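You operate a simulated robot arm through the tools that you are given. There is no shell and no other tool.

The job below is to be done with a simulated robot arm. You get a single attempt, and the scene is never put back.

## Task
Stretch the mesh till its marker meets the green line, then clip it off.
Fine: couple by the brown lever of the mesh frame first; the green clip goes on the yellow mark; wind the crank back and uncouple last. Where these are worked on the way, their far stop is far enough and under half their travel is too little: brown lever of the mesh frame.

It is judged by the outcome, as a careful person would: the job done as asked, and still so three seconds after it is handed in. It fails if anything else is knocked over, pushed out of place, dropped, spilled or broken.

## Robot
A 7-joint arm with a two-finger parallel gripper, fixed in place. Base frame: the origin is on the floor under the middle of its stand, x ahead of it, y to its left, z up; the work surface is at about z = 0.74. Lengths are in m, angles in rad, forces in N, time in s.
With the tool pointing down near the work surface it reaches from about 0.48 to 0.92 m from the base axis. Its first joint turns from -2.007 to 2.007 rad. Payload 3.91 kg.
The TCP is the grasp point between the finger pads, 0.03 m short of the fingertips. In the tool frame z runs along the fingers and y along their closing line. Largest opening 0.11 m; finger width 0.02, thickness 0.01; the body of the gripper, 0.048 by 0.112 m, starts 0.055 m behind the TCP.
Orientation is that of the tool frame in the base frame, as [roll, pitch, yaw] about the fixed x, y, z axes, in that order (R = Rz(yaw) Ry(pitch) Rx(roll)). With the fingers straight down and closing along the base's y, the tool's x points along the base's -x, its y along +y and its z along -z.

## Interface
- The arm moves only by the tool step_arm. Its argument "targets" is a list of rows, each a list of 7 numbers: the turn, a rotation vector about the base's x, y, z in rad, then the shift along the base's x, y, z in m, then the opening, from 0 (shut) to 1 (fully open). In form: [[ax, ay, az, tx, ty, tz, fingers], ...]. A call has 1 to 20 rows; each row is the pose to reach, as a shift and turn from the pose commanded when the call began. Rows are played at 5 a second. More than 0.05 m and 0.15 rad between two rows, or a gripper value outside its range, and nothing of the call is played. Where a pose cannot be reached the arm comes as near as it can. A force on the tool above 50 N (or 10 N above the force at the start of the call, whichever is more), or a blocked arm, ends the call early, and 0.2 s more pass. The fingers move at their own pace (about 0.153 m/s each) and stop on an object; they squeeze with about 25 N. The grip force told is the motor's: it shows also when the fingers shut on nothing. Time passes only in rows, and 0.2 s behind the last, so rows that repeat a pose let the fingers close. The reply holds the time, the measured pose of the TCP, the force on the tool along the base axes, the opening and the grip force, in the units named above and with some noise, with the torque about the TCP (base axes, N m) and any sound that the robot's microphone picked up, and new pictures: "views" is both (left out), scene, wrist or none.
- Cameras (640 x 400 px; columns grow to the right, rows downward): "scene" is fixed at [0.4008, 0.4995, 1.5683]; the picture's right is [-0.82, -0.57, 0.00], its down [-0.44, 0.62, -0.65] and it looks along [0.37, -0.53, -0.76] (base axes); focal length 306 px, centre (320, 200). "wrist" rides on the gripper at [0.072, 0.017, -0.103] in the tool frame; the picture's right is [-0.23, 0.97, 0.00], its down [-0.76, -0.18, -0.62] and it looks along [-0.61, -0.14, 0.78] (tool axes); focal length 222 px, centre (320, 200). There is no depth. A picture from a camera that has moved, and an enlarged one, comes with that camera's place and axes in the base frame and with its lens.
- raise_lower(by): slides the trunk up (or, below 0, down) by that many m; the arm rides with it, the base frame stays. It gives what a move gives, with no picture.
- enlarge(camera, box): a new picture of the part [left, top, right, bottom] of that camera's present view, enlarged. The clock stands still meanwhile.
- finish_job(): hands the job in; it is judged then, once.

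Places have to be worked out from the pictures, the camera data and where the tool is seen. Open the gripper and draw the arm clear of the work before you hand the job in, unless the task says otherwise.

The tools are called after "Emit:" by a JSON object that holds its "name" and its "arguments". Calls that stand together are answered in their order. step_arm: Moves the arm, as the interface text tells. Its arguments: {"type":"object","properties":{"targets":{"type":"array","items":{"type":"array","items":{"type":"number"}}},"views":{"type":"string","enum":["both","scene","wrist","none"]}},"required":["targets"]} The other tools are called the same way: raise_lower (by) moves the trunk up or down; enlarge (camera, box) takes an enlarged picture of a part of a camera's view; finish_job () hands the job in.

At the start:

```text
clock: 0.0
ee_pos: [0.644, -0.1753, 1.1877]
orientation: [3.141, 0.002, -3.141]
contact_force: [-0.2, -0.1, 0.4]
wrist_torque: [-0.03, -0.05, 0.0]
finger_gap: 0.1103
finger_force: 0.0
trunk travel left (down, up): [-0.65, 0.34]
```

scene: 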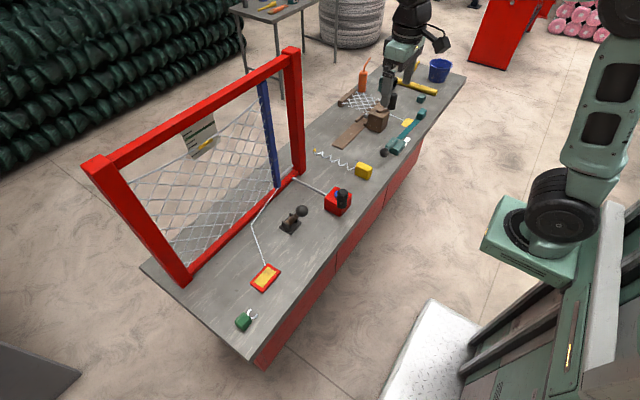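
wrist: 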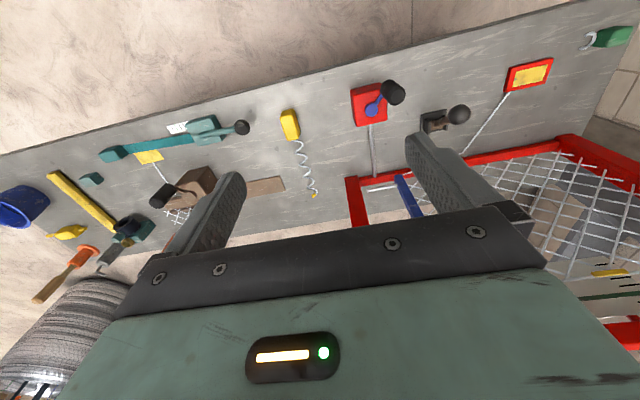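

I'll look at the scene closely before moving; first enlarged views of the frame, the levers, the crank and the clip.

Emit:
{"name": "enlarge", "arguments": {"camera": "scene", "box": [200, 150, 400, 275]}}

Emit:
{"name": "enlarge", "arguments": {"camera": "scene", "box": [80, 40, 320, 190]}}

Emit:
{"name": "enlarge", "arguments": {"camera": "scene", "box": [160, 220, 360, 345]}}

Emit:
{"name": "enlarge", "arguments": {"camera": "scene", "box": [300, 60, 480, 180]}}

Emit:
{"name": "enlarge", "arguments": {"camera": "wrist", "box": [340, 10, 640, 200]}}

Emit:
{"name": "enlarge", "arguments": {"camera": "wrist", "box": [0, 80, 340, 290]}}

```text
3.20 times, centred on (300, 212) of scene
camera zoom: at [0.4008, 0.4995, 1.5683], right [-0.82, -0.57, 0.0], down [-0.44, 0.62, -0.65], along [0.37, -0.53, -0.76], focal length 980 px, centre (384, 160)
```

zoom: 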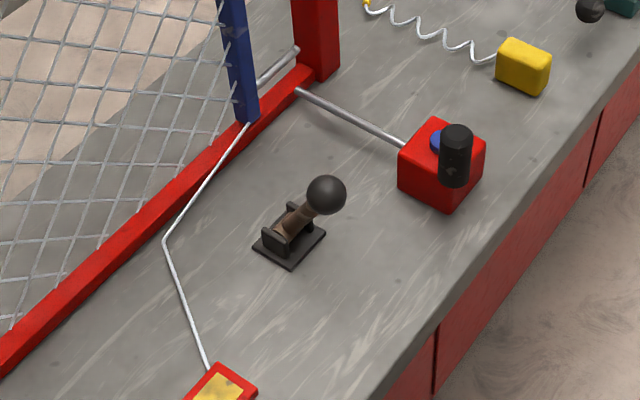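

```text
2.67 times, centred on (200, 115) of scene
camera zoom: at [0.4008, 0.4995, 1.5683], right [-0.82, -0.57, 0.0], down [-0.44, 0.62, -0.65], along [0.37, -0.53, -0.76], focal length 817 px, centre (640, 427)
```

zoom: 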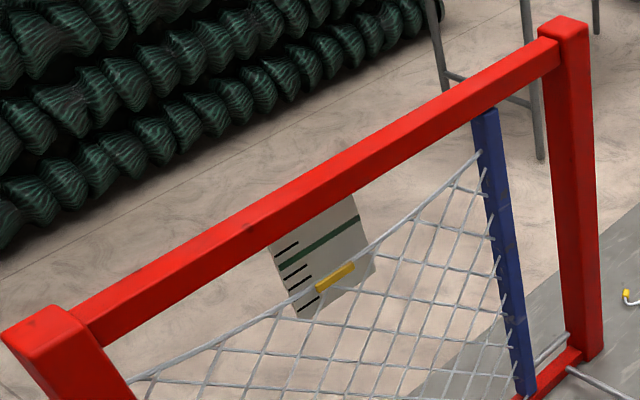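

```text
3.20 times, centred on (260, 282) of scene
camera zoom: at [0.4008, 0.4995, 1.5683], right [-0.82, -0.57, 0.0], down [-0.44, 0.62, -0.65], along [0.37, -0.53, -0.76], focal length 980 px, centre (512, -64)
```

zoom: 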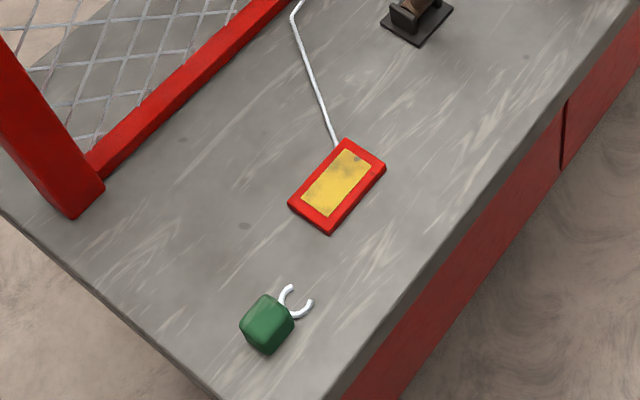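

```text
3.33 times, centred on (390, 120) of scene
camera zoom: at [0.4008, 0.4995, 1.5683], right [-0.82, -0.57, 0.0], down [-0.44, 0.62, -0.65], along [0.37, -0.53, -0.76], focal length 1021 px, centre (87, 467)
```

zoom: 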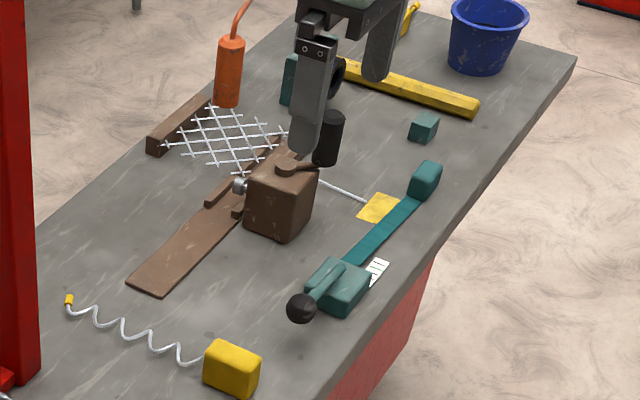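

```text
2.11 times, centred on (490, 105) of wrist
camera zoom: at [0.5718, -0.1581, 1.2927], right [0.23, 0.97, 0.0], down [0.76, -0.18, 0.62], along [0.61, -0.14, -0.78], focal length 468 px, centre (-38, 400)
```

zoom: 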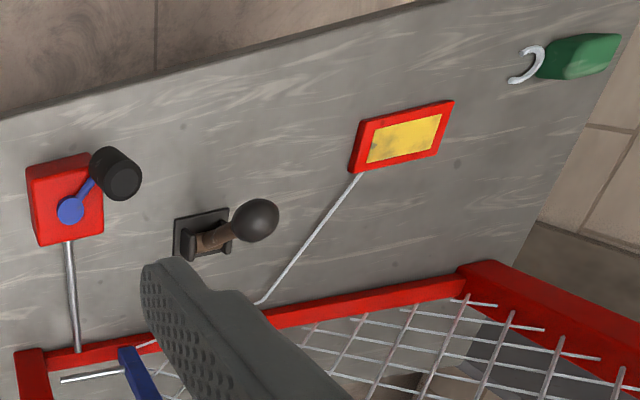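

```text
1.88 times, centred on (170, 185) of wrist
camera zoom: at [0.5718, -0.1581, 1.2927], right [0.23, 0.97, 0.0], down [0.76, -0.18, 0.62], along [0.61, -0.14, -0.78], focal length 418 px, centre (602, 228)
```

zoom: 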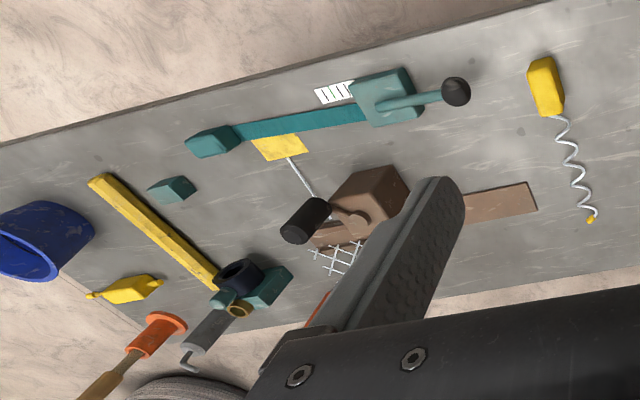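

The brown lever's ball triangulates to about (0.766, 0.070, 0.86), its pivot to about (0.818, 0.074, 0.76). The crank hub is at about (0.739, -0.084, 0.806), with its knob top at about (0.701, -0.050, 0.878). I'll move above the lever for a closer look.

Emit:
{"name": "step_arm", "arguments": {"targets": [[0, 0, 0, 0.015, 0.035, -0.02, 1], [0, 0, 0, 0.03, 0.07, -0.04, 0.8], [0, 0, 0, 0.045, 0.105, -0.065, 0.7], [0, 0, 0, 0.06, 0.14, -0.09, 0.6], [0, 0, 0, 0.075, 0.175, -0.115, 0.6], [0, 0, 0, 0.085, 0.205, -0.14, 0.6], [0, 0, 0, 0.09, 0.23, -0.165, 0.6], [0, 0, 0, 0.09, 0.245, -0.185, 0.6], [0, 0, 0, 0.09, 0.245, -0.185, 0.6]], "views": "both"}}

```text
clock: 2.0
ee_pos: [0.7328, 0.0708, 1.0003]
orientation: [-3.14, 0.0, 3.141]
contact_force: [-0.1, 0.6, -0.2]
wrist_torque: [0.0, 0.0, 0.02]
finger_gap: 0.0663
finger_force: 0.1
trunk travel left (down, up): [-0.65, 0.34]
camera wrist: at [0.6606, 0.0875, 1.1044], right [0.23, 0.97, 0.0], down [0.76, -0.18, 0.62], along [0.61, -0.14, -0.78], focal length 222 px, centre (320, 200)
```

scene: 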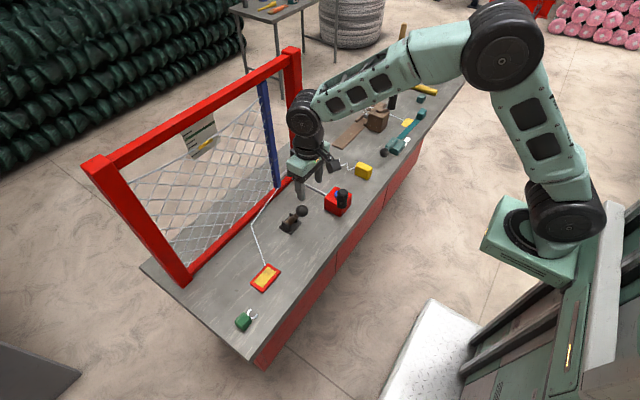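
wrist: 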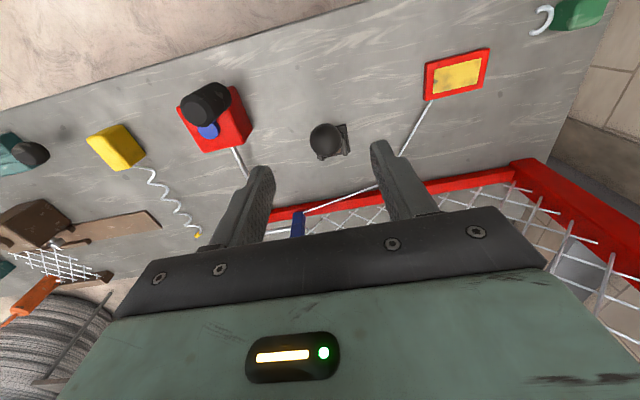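

The arm is now above the lever area at z = 1.0. I'll enlarge the lever and crank in the wrist view and the marker card in the scene view.

Emit:
{"name": "enlarge", "arguments": {"camera": "wrist", "box": [150, 60, 390, 210]}}

Emit:
{"name": "enlarge", "arguments": {"camera": "wrist", "box": [400, 0, 640, 150]}}

Emit:
{"name": "enlarge", "arguments": {"camera": "scene", "box": [160, 90, 240, 140]}}

Emit:
{"name": "enlarge", "arguments": {"camera": "scene", "box": [260, 160, 380, 235]}}

```text
2.67 times, centred on (270, 135) of wrist
camera zoom: at [0.6606, 0.0875, 1.1044], right [0.23, 0.97, 0.0], down [0.76, -0.18, 0.62], along [0.61, -0.14, -0.78], focal length 592 px, centre (453, 373)
```

zoom: 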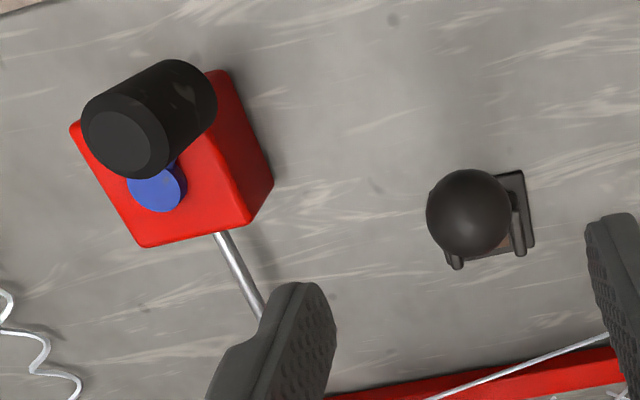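

```text
2.67 times, centred on (520, 75) of wrist
camera zoom: at [0.6606, 0.0875, 1.1044], right [0.23, 0.97, 0.0], down [0.76, -0.18, 0.62], along [0.61, -0.14, -0.78], focal length 592 px, centre (-213, 533)
```

zoom: 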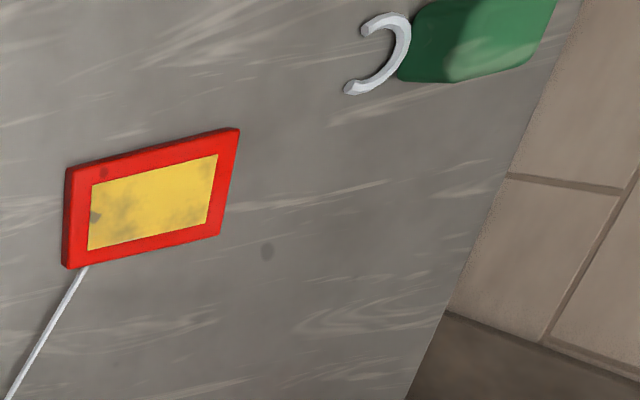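

```text
8.00 times, centred on (200, 115) of scene
camera zoom: at [0.4008, 0.4995, 1.5683], right [-0.82, -0.57, 0.0], down [-0.44, 0.62, -0.65], along [0.37, -0.53, -0.76], focal length 2450 px, centre (1280, 880)
```

zoom: 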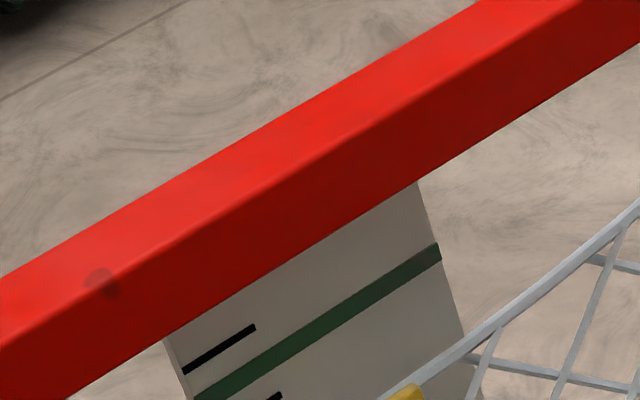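

```text
5.33 times, centred on (320, 198) of scene
camera zoom: at [0.4008, 0.4995, 1.5683], right [-0.82, -0.57, 0.0], down [-0.44, 0.62, -0.65], along [0.37, -0.53, -0.76], focal length 1633 px, centre (320, 213)
```

zoom: 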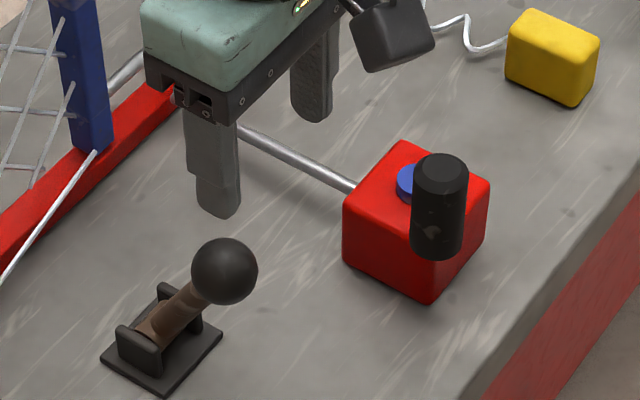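

The ball is confirmed at about (0.767, 0.0705, 0.86), with a radius of about 18 mm and a hinge axis along y. I'll lower the open fingers (closing along y) around it and check before gripping.

Emit:
{"name": "step_arm", "arguments": {"targets": [[0, 0, 0, 0.017, 0, -0.03, 0.6], [0, 0, 0, 0.034, 0, -0.06, 0.6], [0, 0, 0, 0.034, 0, -0.09, 0.6], [0, 0, 0, 0.034, 0, -0.12, 0.6], [0, 0, 0, 0.034, 0, -0.141, 0.6], [0, 0, 0, 0.034, 0, -0.141, 0.6]], "views": "both"}}

Emit:
{"name": "enlarge", "arguments": {"camera": "scene", "box": [176, 105, 240, 145]}}

Emit:
{"name": "enlarge", "arguments": {"camera": "scene", "box": [260, 160, 380, 235]}}

```text
clock: 3.4
ee_pos: [0.7685, 0.0702, 0.8628]
orientation: [-3.141, 0.0, -3.14]
contact_force: [-0.4, -0.3, 0.6]
wrist_torque: [-0.01, -0.04, -0.03]
finger_gap: 0.0659
finger_force: 0.2
trunk travel left (down, up): [-0.65, 0.34]
camera wrist: at [0.6971, 0.0866, 0.9668], right [0.23, 0.97, 0.0], down [0.76, -0.18, 0.62], along [0.61, -0.14, -0.78], focal length 222 px, centre (320, 200)
```

scene: 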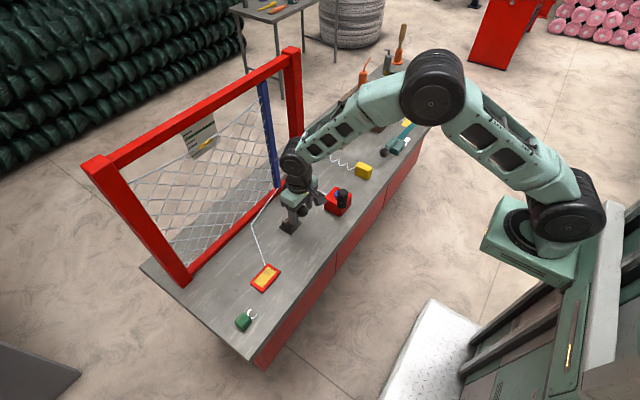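
wrist: 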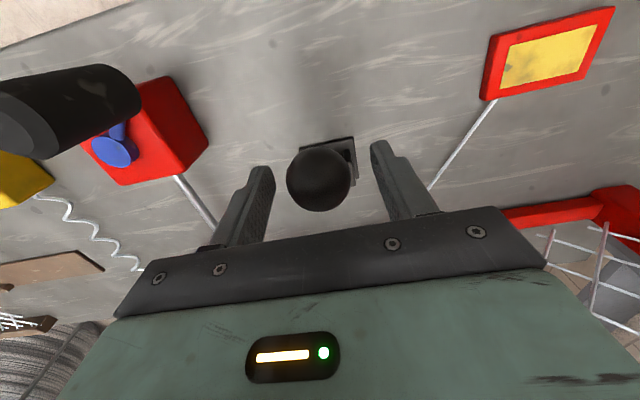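

```text
10.00 times, centred on (208, 125) of scene
camera zoom: at [0.4008, 0.4995, 1.5683], right [-0.82, -0.57, 0.0], down [-0.44, 0.62, -0.65], along [0.37, -0.53, -0.76], focal length 3062 px, centre (1440, 950)
```

zoom: 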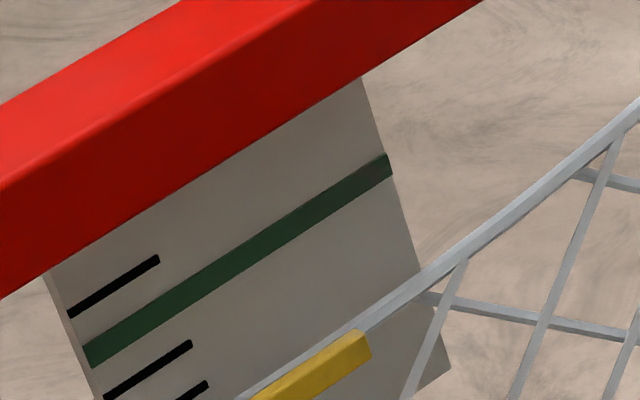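

```text
5.33 times, centred on (320, 198) of scene
camera zoom: at [0.4008, 0.4995, 1.5683], right [-0.82, -0.57, 0.0], down [-0.44, 0.62, -0.65], along [0.37, -0.53, -0.76], focal length 1633 px, centre (320, 213)
```

zoom: 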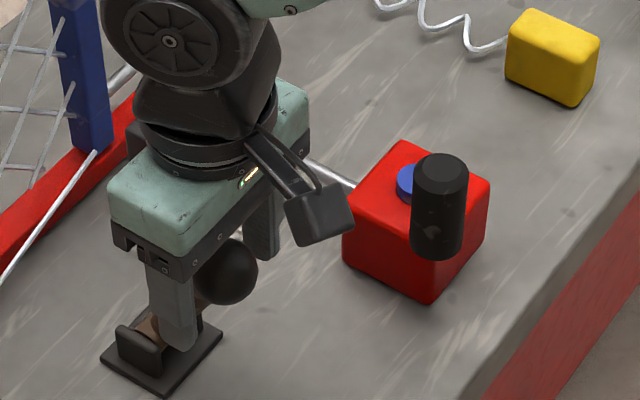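

The ball is centred between the fingers. I'll close on it.

Emit:
{"name": "step_arm", "arguments": {"targets": [[0, 0, 0, -0.001, 0, 0, 0.3], [0, 0, 0, -0.001, 0, 0, 0.2], [0, 0, 0, -0.001, 0, 0, 0.2]], "views": "wrist"}}

```text
clock: 4.2
ee_pos: [0.7668, 0.0697, 0.8616]
orientation: [-3.141, 0.001, 3.139]
contact_force: [4.3, -2.4, 2.9]
wrist_torque: [-0.02, -0.06, 0.03]
finger_gap: 0.0374
finger_force: 44.8
trunk travel left (down, up): [-0.65, 0.34]
camera wrist: at [0.6967, 0.0866, 0.9664], right [0.23, 0.97, 0.0], down [0.76, -0.18, 0.62], along [0.61, -0.14, -0.78], focal length 222 px, centre (320, 200)
```

wrist: 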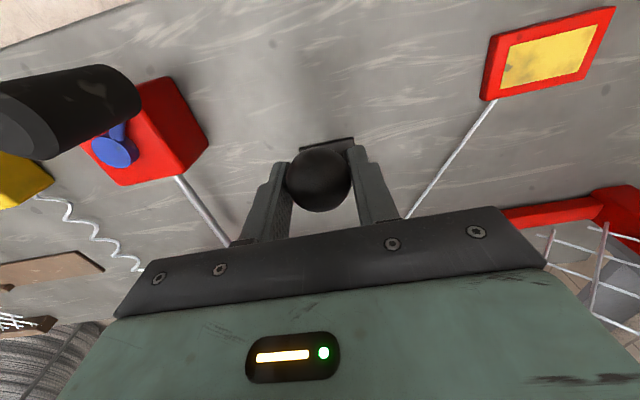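

I have a firm grip on the ball (37 mm). I'll swing it toward +x along the arc about the pivot in small steps, watching force.

Emit:
{"name": "step_arm", "arguments": {"targets": [[0, 0, 0, 0.007, 0, 0.0033, 0.2], [0, 0, 0, 0.0133, 0, 0.0059, 0.2], [0, 0, 0, 0.0208, 0, 0.0083, 0.2], [0, 0, 0, 0.0283, 0, 0.0102, 0.2]], "views": "wrist"}}

```text
clock: 5.2
ee_pos: [0.7929, 0.0696, 0.8711]
orientation: [3.141, -0.002, -3.141]
contact_force: [-14.6, -1.6, 1.5]
wrist_torque: [0.0, 1.27, 0.02]
finger_gap: 0.0375
finger_force: 44.7
trunk travel left (down, up): [-0.65, 0.34]
camera wrist: at [0.722, 0.0866, 0.9771], right [0.23, 0.97, 0.0], down [0.76, -0.18, 0.62], along [0.61, -0.14, -0.78], focal length 222 px, centre (320, 200)
```

wrist: 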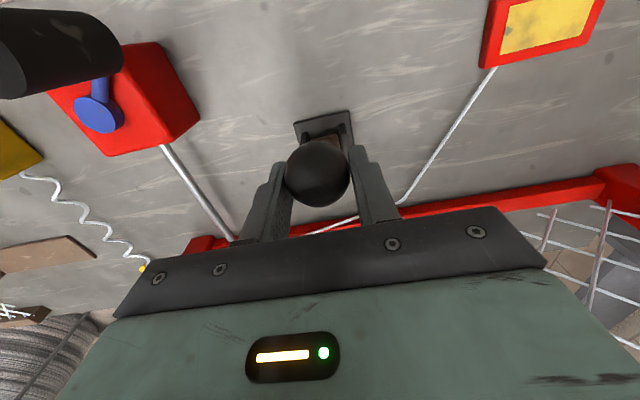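

The lever moves with about 15 N resisting and little vertical load, so my arc estimate is good. I'll continue through vertical.

Emit:
{"name": "step_arm", "arguments": {"targets": [[0, 0, 0, 0.0077, 0, 0.0013, 0.2], [0, 0, 0, 0.0154, 0, 0.0021, 0.2], [0, 0, 0, 0.0232, 0, 0.0024, 0.2], [0, 0, 0, 0.031, 0, 0.0021, 0.2], [0, 0, 0, 0.0387, 0, 0.0013, 0.2], [0, 0, 0, 0.0464, 0, 0.0, 0.2]], "views": "wrist"}}

```text
clock: 6.6
ee_pos: [0.8419, 0.0702, 0.8733]
orientation: [3.141, 0.005, 3.14]
contact_force: [-3.5, -3.0, 11.7]
wrist_torque: [-0.07, 0.41, 0.11]
finger_gap: 0.0359
finger_force: 44.5
trunk travel left (down, up): [-0.65, 0.34]
camera wrist: at [0.7699, 0.0867, 0.977], right [0.23, 0.97, 0.0], down [0.76, -0.18, 0.63], along [0.61, -0.14, -0.78], focal length 222 px, centre (320, 200)
```

wrist: 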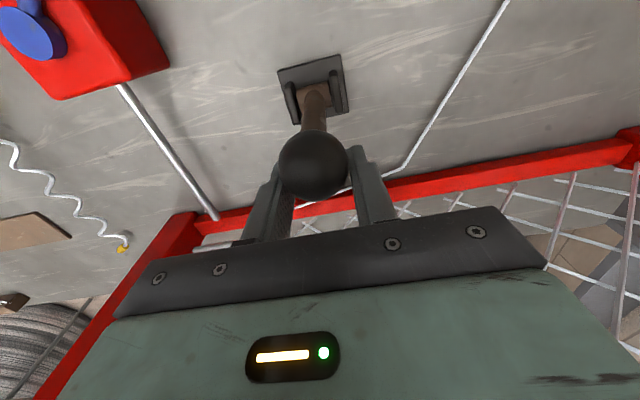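

The ball is slipping backward in the pads. The view puts its centre near x ≈ 0.829 against a TCP x of 0.842, with the lever just past vertical. I'll release, go up and behind it, and then push it from the -x side with shut fingers.

Emit:
{"name": "step_arm", "arguments": {"targets": [[0, 0, 0, 0, 0, 0, 0.6], [0, 0, 0, 0, 0, 0, 0.6], [0, 0, 0, 0, 0, 0.03, 0.6], [0, 0, 0, 0, 0, 0.065, 0.6], [0, 0, 0, -0.03, 0, 0.065, 0.3], [0, 0, 0, -0.062, 0, 0.065, 0], [0, 0, 0, -0.062, 0, 0.065, 0]], "views": "both"}}

Emit:
{"name": "enlarge", "arguments": {"camera": "scene", "box": [260, 160, 380, 235]}}

```text
clock: 8.2
ee_pos: [0.7753, 0.072, 0.9351]
orientation: [-3.141, -0.001, 3.141]
contact_force: [0.2, -0.4, -0.6]
wrist_torque: [0.01, 0.03, -0.01]
finger_gap: 0.0
finger_force: 24.7
trunk travel left (down, up): [-0.65, 0.34]
camera wrist: at [0.7042, 0.0871, 1.04], right [0.23, 0.97, 0.0], down [0.76, -0.18, 0.62], along [0.61, -0.14, -0.78], focal length 222 px, centre (320, 200)
```

scene: 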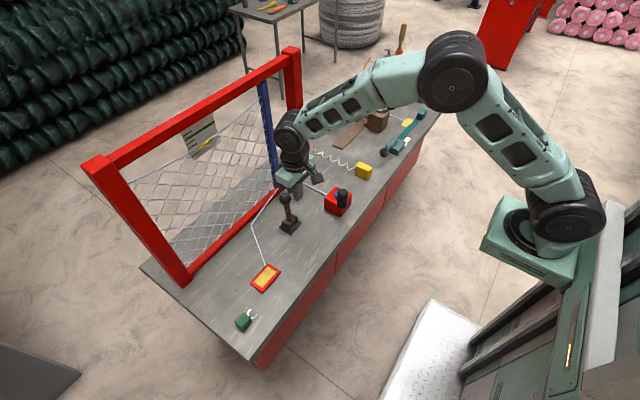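
wrist: 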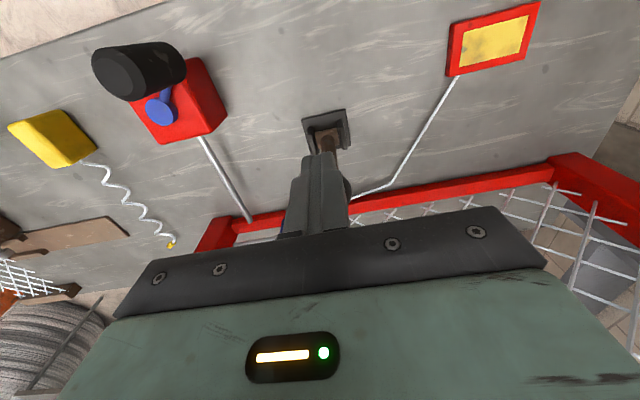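

```text
5.33 times, centred on (320, 198) of scene
camera zoom: at [0.4008, 0.4995, 1.5683], right [-0.82, -0.57, 0.0], down [-0.44, 0.62, -0.65], along [0.37, -0.53, -0.76], focal length 1633 px, centre (320, 213)
```

zoom: 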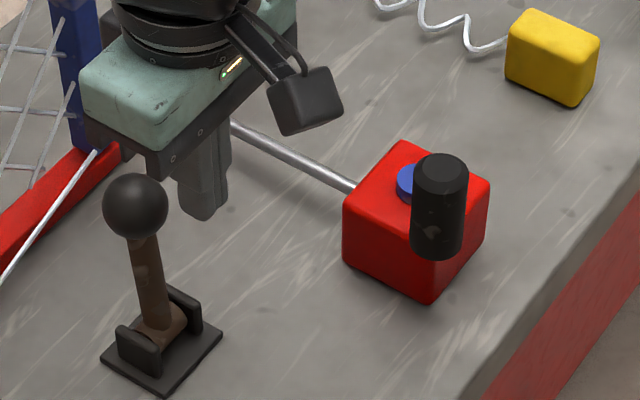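

The ball is now at about (0.826, 0.071, 0.876), just past vertical. I'll lower the shut fingers behind it and push toward +x in small steps.

Emit:
{"name": "step_arm", "arguments": {"targets": [[0, 0, 0, 0, 0, -0.03, 0], [0, 0, 0, 0, 0, -0.06, 0], [0, 0, 0, 0.012, 0, -0.06, 0], [0, 0, 0, 0.024, 0, -0.06, 0], [0, 0, 0, 0.034, 0, -0.06, 0], [0, 0, 0, 0.042, 0, -0.061, 0], [0, 0, 0, 0.05, 0, -0.062, 0]], "views": "scene"}}

Emit:
{"name": "enlarge", "arguments": {"camera": "scene", "box": [260, 160, 380, 235]}}

```text
clock: 9.8
ee_pos: [0.8287, 0.0702, 0.8746]
orientation: [-3.142, -0.001, -3.141]
contact_force: [-1.3, 0.1, -0.3]
wrist_torque: [0.0, -0.02, -0.01]
finger_gap: 0.0
finger_force: 24.9
trunk travel left (down, up): [-0.65, 0.34]
```

scene: 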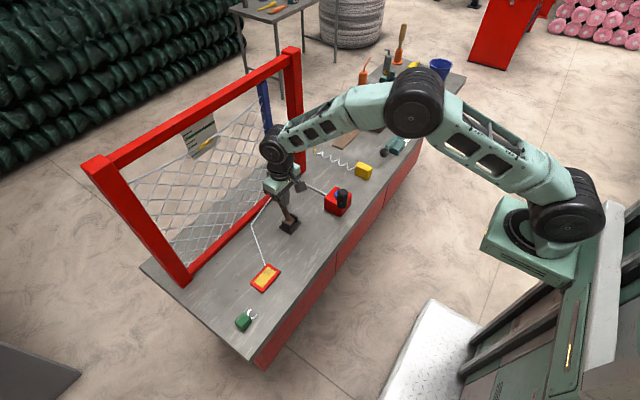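

```text
5.33 times, centred on (320, 198) of scene
camera zoom: at [0.4008, 0.4995, 1.5683], right [-0.82, -0.57, 0.0], down [-0.44, 0.62, -0.65], along [0.37, -0.53, -0.76], focal length 1633 px, centre (320, 213)
```

zoom: 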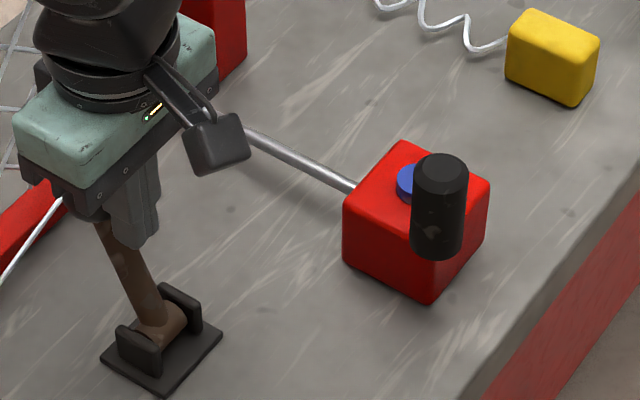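

The lever is tilting away with almost no force now, possibly already snapping toward its far stop. I'll look at the wrist view and keep pushing gently.

Emit:
{"name": "step_arm", "arguments": {"targets": [[0, 0, 0, 0.006, 0, -0.002, 0], [0, 0, 0, 0.012, 0, -0.004, 0]], "views": "both"}}

Emit:
{"name": "enlarge", "arguments": {"camera": "scene", "box": [240, 160, 360, 235]}}

```text
clock: 10.4
ee_pos: [0.841, 0.0694, 0.8703]
orientation: [-3.141, -0.001, 3.14]
contact_force: [-1.3, 0.5, -0.5]
wrist_torque: [0.01, -0.01, -0.02]
finger_gap: 0.0
finger_force: 24.7
trunk travel left (down, up): [-0.65, 0.34]
camera wrist: at [0.7698, 0.0862, 0.9752], right [0.23, 0.97, 0.0], down [0.76, -0.18, 0.62], along [0.61, -0.14, -0.78], focal length 222 px, centre (320, 200)
```

scene: 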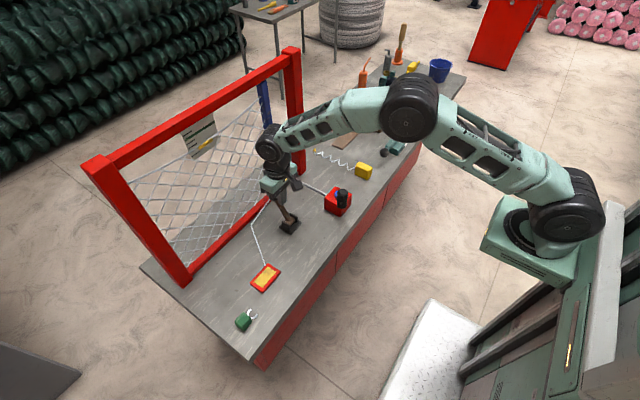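
wrist: 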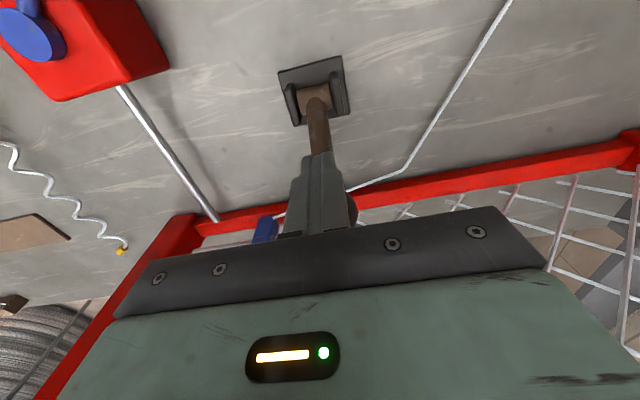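

```text
5.33 times, centred on (300, 198) of scene
camera zoom: at [0.4008, 0.4995, 1.5683], right [-0.82, -0.57, 0.0], down [-0.44, 0.62, -0.65], along [0.37, -0.53, -0.76], focal length 1633 px, centre (427, 213)
```

zoom: 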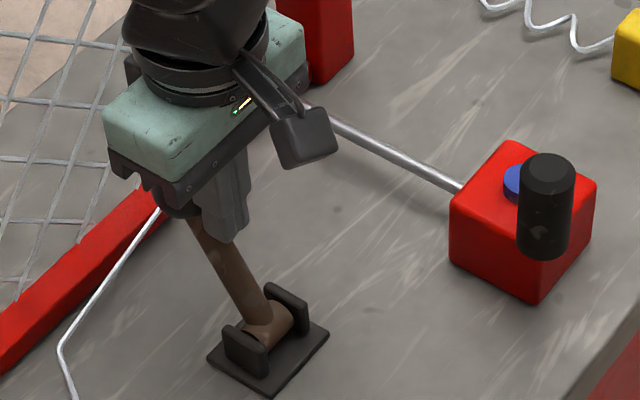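

The lever still moves freely at about 1 N, so it has not reached its stop. I'll keep pushing in small steps while lowering along the arc.

Emit:
{"name": "step_arm", "arguments": {"targets": [[0, 0, 0, 0.006, 0, -0.003, 0], [0, 0, 0, 0.012, 0, -0.007, 0]], "views": "none"}}

Emit:
{"name": "enlarge", "arguments": {"camera": "scene", "box": [220, 160, 340, 235]}}

Emit:
{"name": "enlarge", "arguments": {"camera": "wrist", "box": [220, 60, 460, 210]}}

```text
clock: 11.0
ee_pos: [0.8452, 0.0693, 0.8695]
orientation: [-3.14, -0.013, 3.141]
contact_force: [-24.8, -6.0, 23.8]
wrist_torque: [-0.19, 0.49, -0.07]
finger_gap: 0.0
finger_force: 25.4
trunk travel left (down, up): [-0.65, 0.34]
stopped in row 2: the force on the tool passed its limit at 59 N (the readings are from after the stop); the commanded pose is now the measured one
```

```text
5.33 times, centred on (280, 198) of scene
camera zoom: at [0.4008, 0.4995, 1.5683], right [-0.82, -0.57, 0.0], down [-0.44, 0.62, -0.65], along [0.37, -0.53, -0.76], focal length 1633 px, centre (533, 213)
```

zoom: 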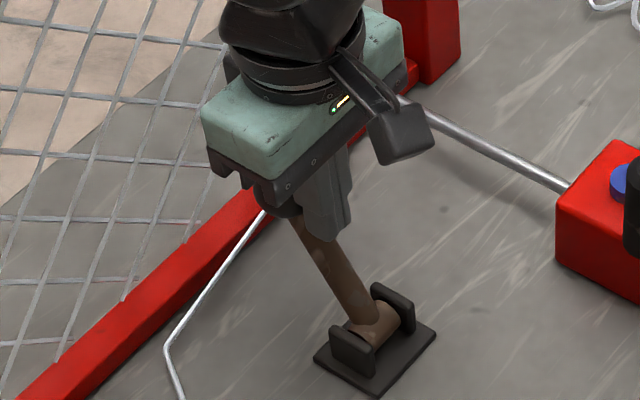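

```text
2.67 times, centred on (340, 135) of wrist
camera zoom: at [0.7755, 0.0867, 0.9747], right [0.23, 0.97, -0.01], down [0.77, -0.18, 0.61], along [0.6, -0.14, -0.79], focal length 592 px, centre (267, 373)
```

zoom: 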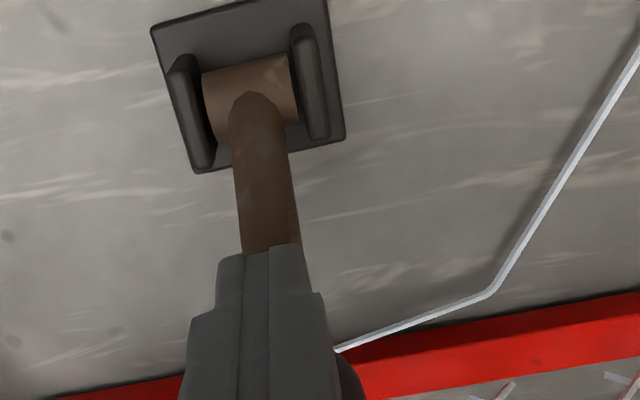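

Force jumped at TCP x ≈ 0.845, so the lever is at its far stop, tilted about +30°. I'll back off, rise clear and check that it stays there.

Emit:
{"name": "step_arm", "arguments": {"targets": [[0, 0, 0, -0.02, 0, 0.005, 0], [0, 0, 0, -0.045, 0, 0.02, 0], [0, 0, 0, -0.07, -0.02, 0.06, 0.1], [0, 0, 0, -0.09, -0.05, 0.1, 0.3], [0, 0, 0, -0.12, -0.08, 0.12, 0.5], [0, 0, 0, -0.14, -0.1, 0.13, 0.5], [0, 0, 0, -0.14, -0.1, 0.13, 0.5]], "views": "both"}}

Emit:
{"name": "enlarge", "arguments": {"camera": "scene", "box": [240, 160, 360, 235]}}

Emit:
{"name": "enlarge", "arguments": {"camera": "scene", "box": [176, 110, 240, 150]}}

Emit:
{"name": "enlarge", "arguments": {"camera": "wrist", "box": [150, 60, 390, 210]}}

```text
refused: row 3 steps farther than a row can; nothing moved
```

```text
5.33 times, centred on (300, 198) of scene
camera zoom: at [0.4008, 0.4995, 1.5683], right [-0.82, -0.57, 0.0], down [-0.44, 0.62, -0.65], along [0.37, -0.53, -0.76], focal length 1633 px, centre (427, 213)
```

zoom: 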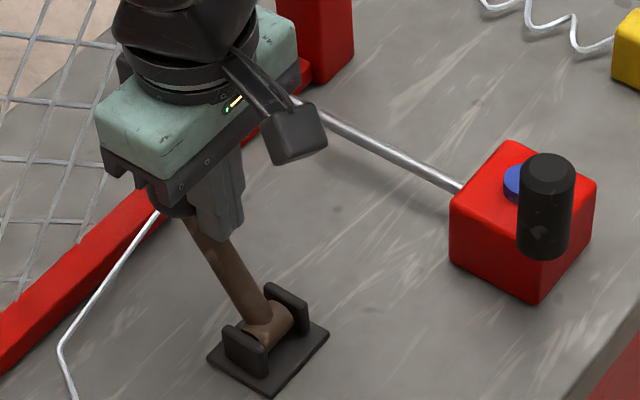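

```text
10.00 times, centred on (208, 130) of scene
camera zoom: at [0.4008, 0.4995, 1.5683], right [-0.82, -0.57, 0.0], down [-0.44, 0.62, -0.65], along [0.37, -0.53, -0.76], focal length 3062 px, centre (1440, 900)
```

zoom: 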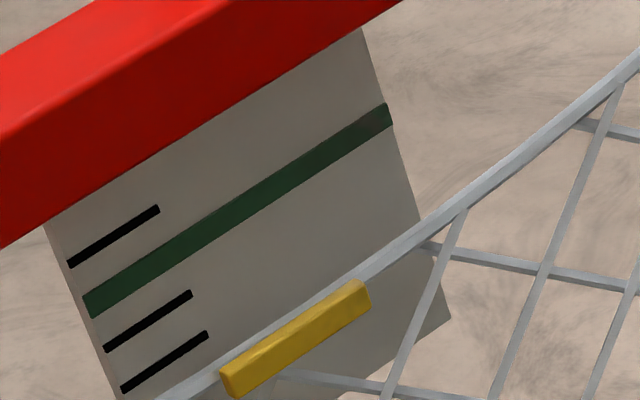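

```text
2.67 times, centred on (270, 135) of wrist
camera zoom: at [0.7755, 0.0867, 0.9747], right [0.23, 0.97, -0.01], down [0.77, -0.18, 0.61], along [0.6, -0.14, -0.79], focal length 592 px, centre (453, 373)
```

zoom: 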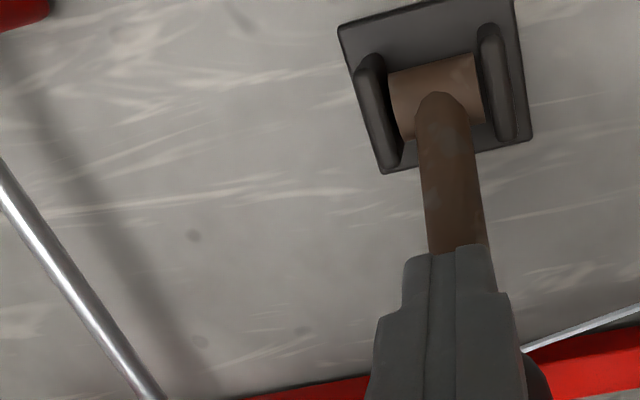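

One row was too large and nothing moved; I'll redo the retreat with smaller steps, passing well above the crank knob (top at 0.878).

Emit:
{"name": "step_arm", "arguments": {"targets": [[0, 0, 0, -0.02, 0, 0.005, 0], [0, 0, 0, -0.045, 0, 0.02, 0], [0, 0, 0, -0.06, 0, 0.055, 0], [0, 0, 0, -0.075, -0.02, 0.09, 0.2], [0, 0, 0, -0.095, -0.05, 0.115, 0.5], [0, 0, 0, -0.12, -0.08, 0.13, 0.5], [0, 0, 0, -0.14, -0.1, 0.13, 0.5], [0, 0, 0, -0.14, -0.1, 0.13, 0.5]], "views": "both"}}

Emit:
{"name": "enlarge", "arguments": {"camera": "scene", "box": [240, 160, 360, 235]}}

Emit:
{"name": "enlarge", "arguments": {"camera": "wrist", "box": [200, 60, 440, 210]}}

```text
clock: 12.8
ee_pos: [0.7107, -0.0298, 0.9966]
orientation: [-3.141, -0.013, 3.139]
contact_force: [0.3, -0.1, 0.4]
wrist_torque: [0.01, 0.0, 0.0]
finger_gap: 0.0551
finger_force: 0.0
trunk travel left (down, up): [-0.65, 0.34]
camera wrist: at [0.6397, -0.0118, 1.1023], right [0.23, 0.97, 0.0], down [0.77, -0.18, 0.61], along [0.6, -0.14, -0.79], focal length 222 px, centre (320, 200)
```

scene: 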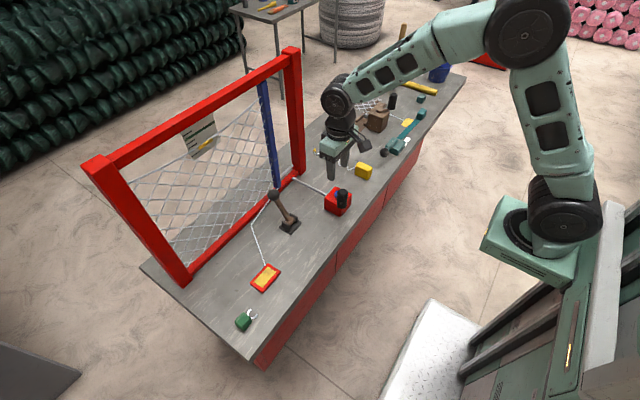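
wrist: 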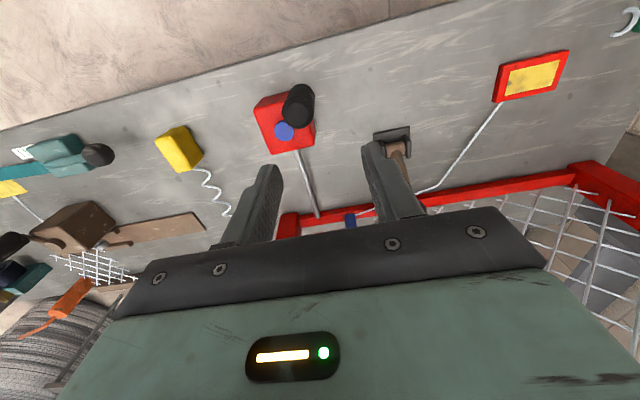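

```text
5.33 times, centred on (300, 198) of scene
camera zoom: at [0.4008, 0.4995, 1.5683], right [-0.82, -0.57, 0.0], down [-0.44, 0.62, -0.65], along [0.37, -0.53, -0.76], focal length 1633 px, centre (427, 213)
```

zoom: 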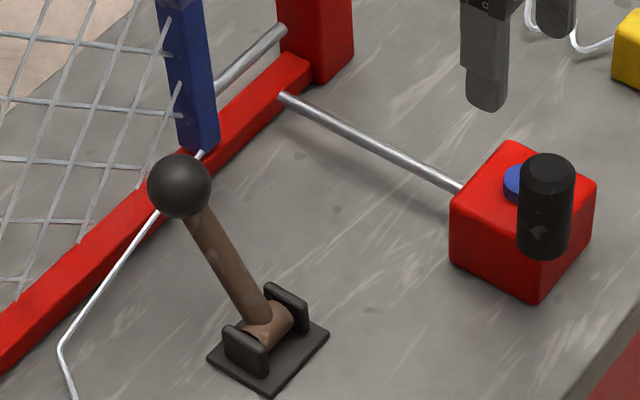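

```text
2.67 times, centred on (320, 135) of wrist
camera zoom: at [0.6397, -0.0118, 1.1023], right [0.23, 0.97, 0.0], down [0.77, -0.18, 0.61], along [0.6, -0.14, -0.79], focal length 592 px, centre (320, 373)
```

zoom: 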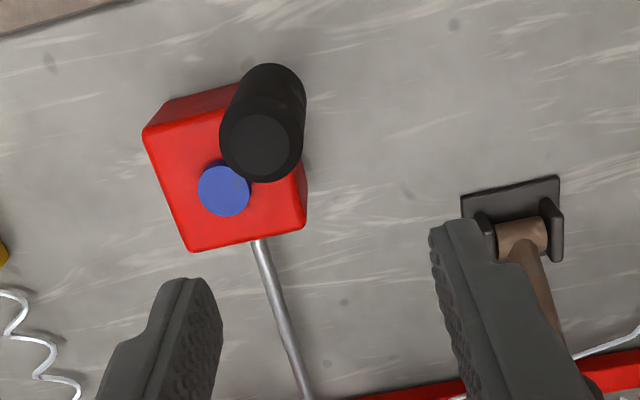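

The lever stays over at its far stop (ball at about 0.874, 0.071, 0.862). The crank knob is at about (0.7015, -0.049), diameter about 31 mm, top 0.878, and the hub is at (0.738, -0.085). I'll align above the knob and straighten the tool.

Emit:
{"name": "step_arm", "arguments": {"targets": [[0, -0.013, 0, -0.005, -0.01, -0.02, 0.5], [0, -0.013, 0, -0.009, -0.019, -0.05, 0.5], [0, -0.013, 0, -0.009, -0.019, -0.075, 0.5], [0, -0.013, 0, -0.009, -0.019, -0.075, 0.5]], "views": "wrist"}}

Emit:
{"name": "enlarge", "arguments": {"camera": "wrist", "box": [200, 60, 440, 210]}}

Emit:
{"name": "enlarge", "arguments": {"camera": "scene", "box": [280, 140, 400, 215]}}

```text
clock: 13.8
ee_pos: [0.697, -0.0491, 0.9205]
orientation: [-3.14, 0.003, -3.141]
contact_force: [0.1, 0.4, -0.2]
wrist_torque: [0.02, -0.05, 0.0]
finger_gap: 0.055
finger_force: 0.1
trunk travel left (down, up): [-0.65, 0.34]
camera wrist: at [0.6269, -0.0323, 1.0251], right [0.23, 0.97, 0.0], down [0.76, -0.18, 0.62], along [0.61, -0.14, -0.78], focal length 222 px, centre (320, 200)
```

wrist: 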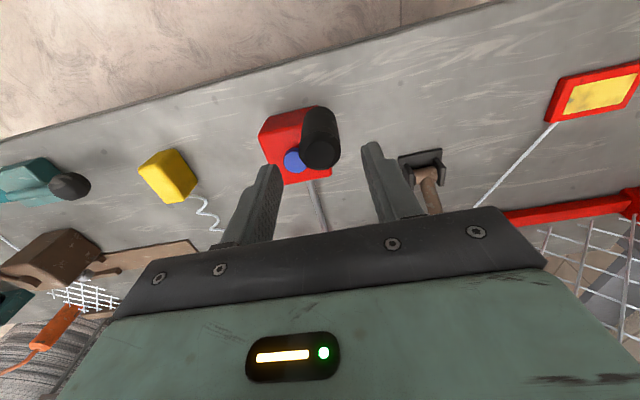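

```text
2.67 times, centred on (320, 135) of wrist
camera zoom: at [0.6269, -0.0323, 1.0251], right [0.23, 0.97, 0.0], down [0.76, -0.18, 0.62], along [0.61, -0.14, -0.78], focal length 592 px, centre (320, 373)
```

zoom: 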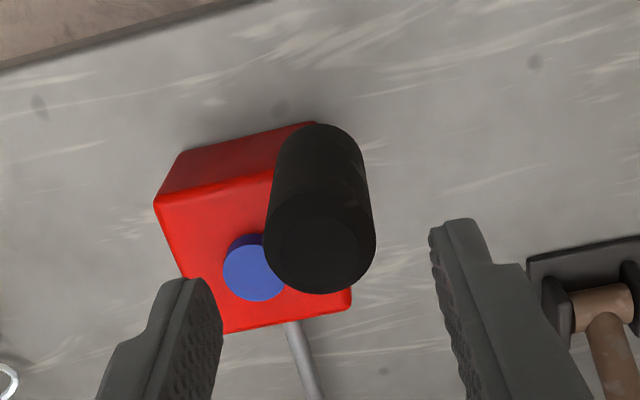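

```text
5.33 times, centred on (340, 178) of scene
camera zoom: at [0.4008, 0.4995, 1.5683], right [-0.82, -0.57, 0.0], down [-0.44, 0.62, -0.65], along [0.37, -0.53, -0.76], focal length 1633 px, centre (213, 320)
```

zoom: 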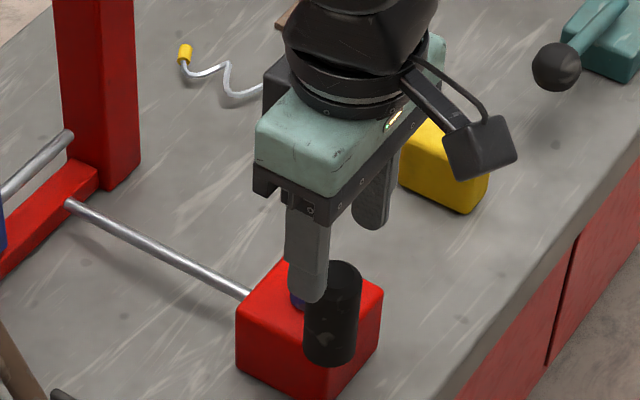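

The knob axis is at about (0.699, -0.049), which is nearly under the TCP. I'll descend to z ≈ 0.858 around it and close on it.

Emit:
{"name": "step_arm", "arguments": {"targets": [[0, 0, 0, 0.002, 0, -0.02, 0.5], [0, 0, 0, 0.002, 0, -0.045, 0.5], [0, 0, 0, 0.002, 0, -0.062, 0.5], [0, 0, 0, 0.002, 0, -0.062, 0.3], [0, 0, 0, 0.002, 0, -0.062, 0.15], [0, 0, 0, 0.002, 0, -0.062, 0.15]], "views": "both"}}

Emit:
{"name": "enlarge", "arguments": {"camera": "wrist", "box": [200, 60, 440, 210]}}

Emit:
{"name": "enlarge", "arguments": {"camera": "scene", "box": [280, 140, 400, 215]}}

```text
clock: 15.2
ee_pos: [0.7009, -0.0506, 0.86]
orientation: [-3.14, 0.0, 3.14]
contact_force: [-0.5, -4.8, -1.5]
wrist_torque: [0.85, -0.1, 0.01]
finger_gap: 0.0315
finger_force: 44.4
trunk travel left (down, up): [-0.65, 0.34]
camera wrist: at [0.6289, -0.0328, 0.9645], right [0.23, 0.97, 0.0], down [0.76, -0.18, 0.62], along [0.61, -0.14, -0.78], focal length 222 px, centre (320, 200)
```

scene: 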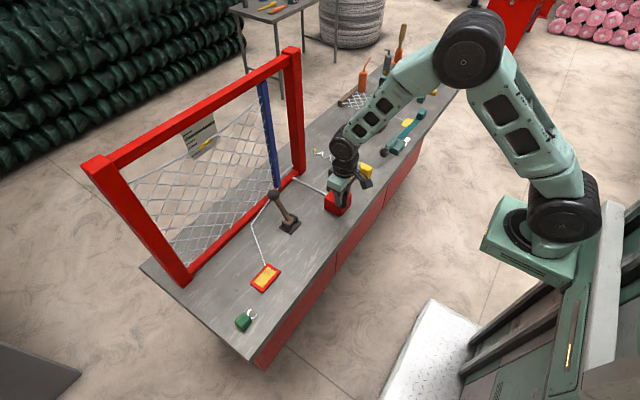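
wrist: 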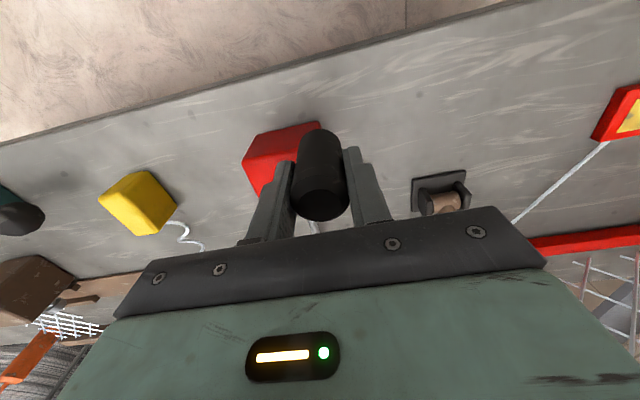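

```text
2.67 times, centred on (320, 135) of wrist
camera zoom: at [0.6289, -0.0328, 0.9645], right [0.23, 0.97, 0.0], down [0.76, -0.18, 0.62], along [0.61, -0.14, -0.78], focal length 592 px, centre (320, 373)
```

zoom: 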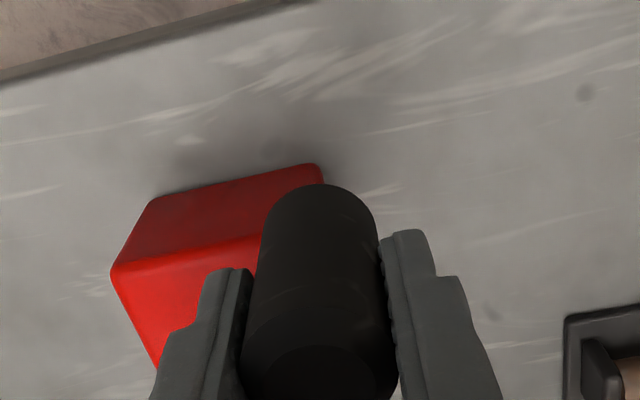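

```text
5.33 times, centred on (340, 178) of scene
camera zoom: at [0.4008, 0.4995, 1.5683], right [-0.82, -0.57, 0.0], down [-0.44, 0.62, -0.65], along [0.37, -0.53, -0.76], focal length 1633 px, centre (213, 320)
```

zoom: 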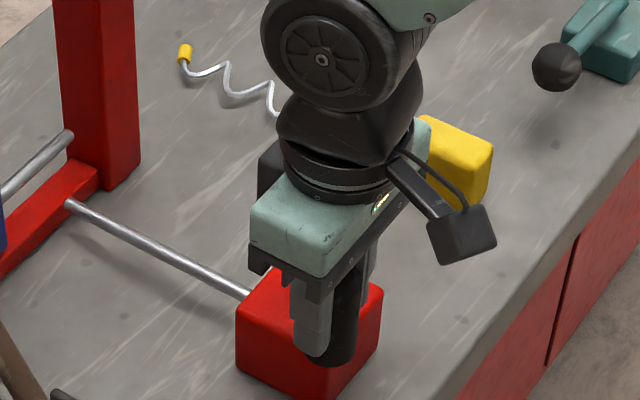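

I have the knob (31.5 mm) firmly gripped. I'll try a small counter-clockwise turn of about 20° about the hub and watch the force and the mesh marker.

Emit:
{"name": "step_arm", "arguments": {"targets": [[0, 0, 0, -0.0029, -0.0035, 0, 0.15], [0, 0, 0, -0.0054, -0.0072, 0, 0.15], [0, 0, 0, -0.0077, -0.0111, 0, 0.15], [0, 0, 0, -0.0095, -0.0152, 0, 0.15]], "views": "wrist"}}

Emit:
{"name": "enlarge", "arguments": {"camera": "scene", "box": [176, 110, 240, 150]}}

Emit:
{"name": "enlarge", "arguments": {"camera": "wrist", "box": [200, 60, 440, 210]}}

```text
clock: 16.2
ee_pos: [0.6898, -0.0646, 0.86]
orientation: [-3.14, 0.0, -3.141]
contact_force: [-1.5, 1.9, 11.1]
wrist_torque: [1.0, 0.09, -0.04]
finger_gap: 0.0314
finger_force: 45.2
trunk travel left (down, up): [-0.65, 0.34]
camera wrist: at [0.6186, -0.0474, 0.9645], right [0.23, 0.97, 0.0], down [0.76, -0.18, 0.62], along [0.61, -0.14, -0.78], focal length 222 px, centre (320, 200)
```

wrist: 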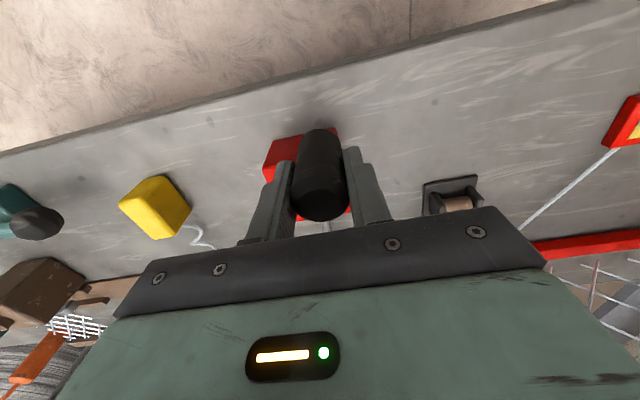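

```text
10.00 times, centred on (208, 130) of scene
camera zoom: at [0.4008, 0.4995, 1.5683], right [-0.82, -0.57, 0.0], down [-0.44, 0.62, -0.65], along [0.37, -0.53, -0.76], focal length 3062 px, centre (1440, 900)
```

zoom: 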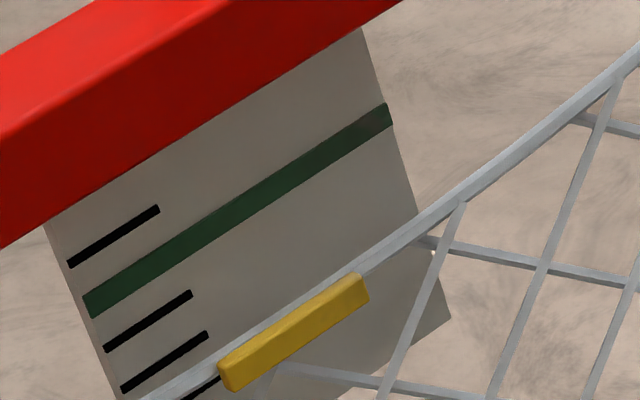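

```text
2.67 times, centred on (320, 135) of wrist
camera zoom: at [0.6186, -0.0474, 0.9645], right [0.23, 0.97, 0.0], down [0.76, -0.18, 0.62], along [0.61, -0.14, -0.78], focal length 592 px, centre (320, 373)
```

zoom: 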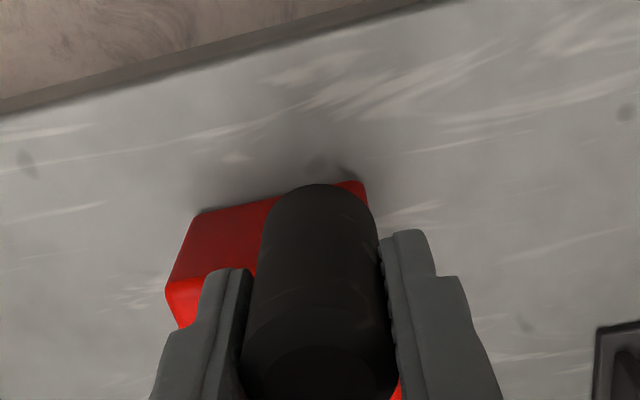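

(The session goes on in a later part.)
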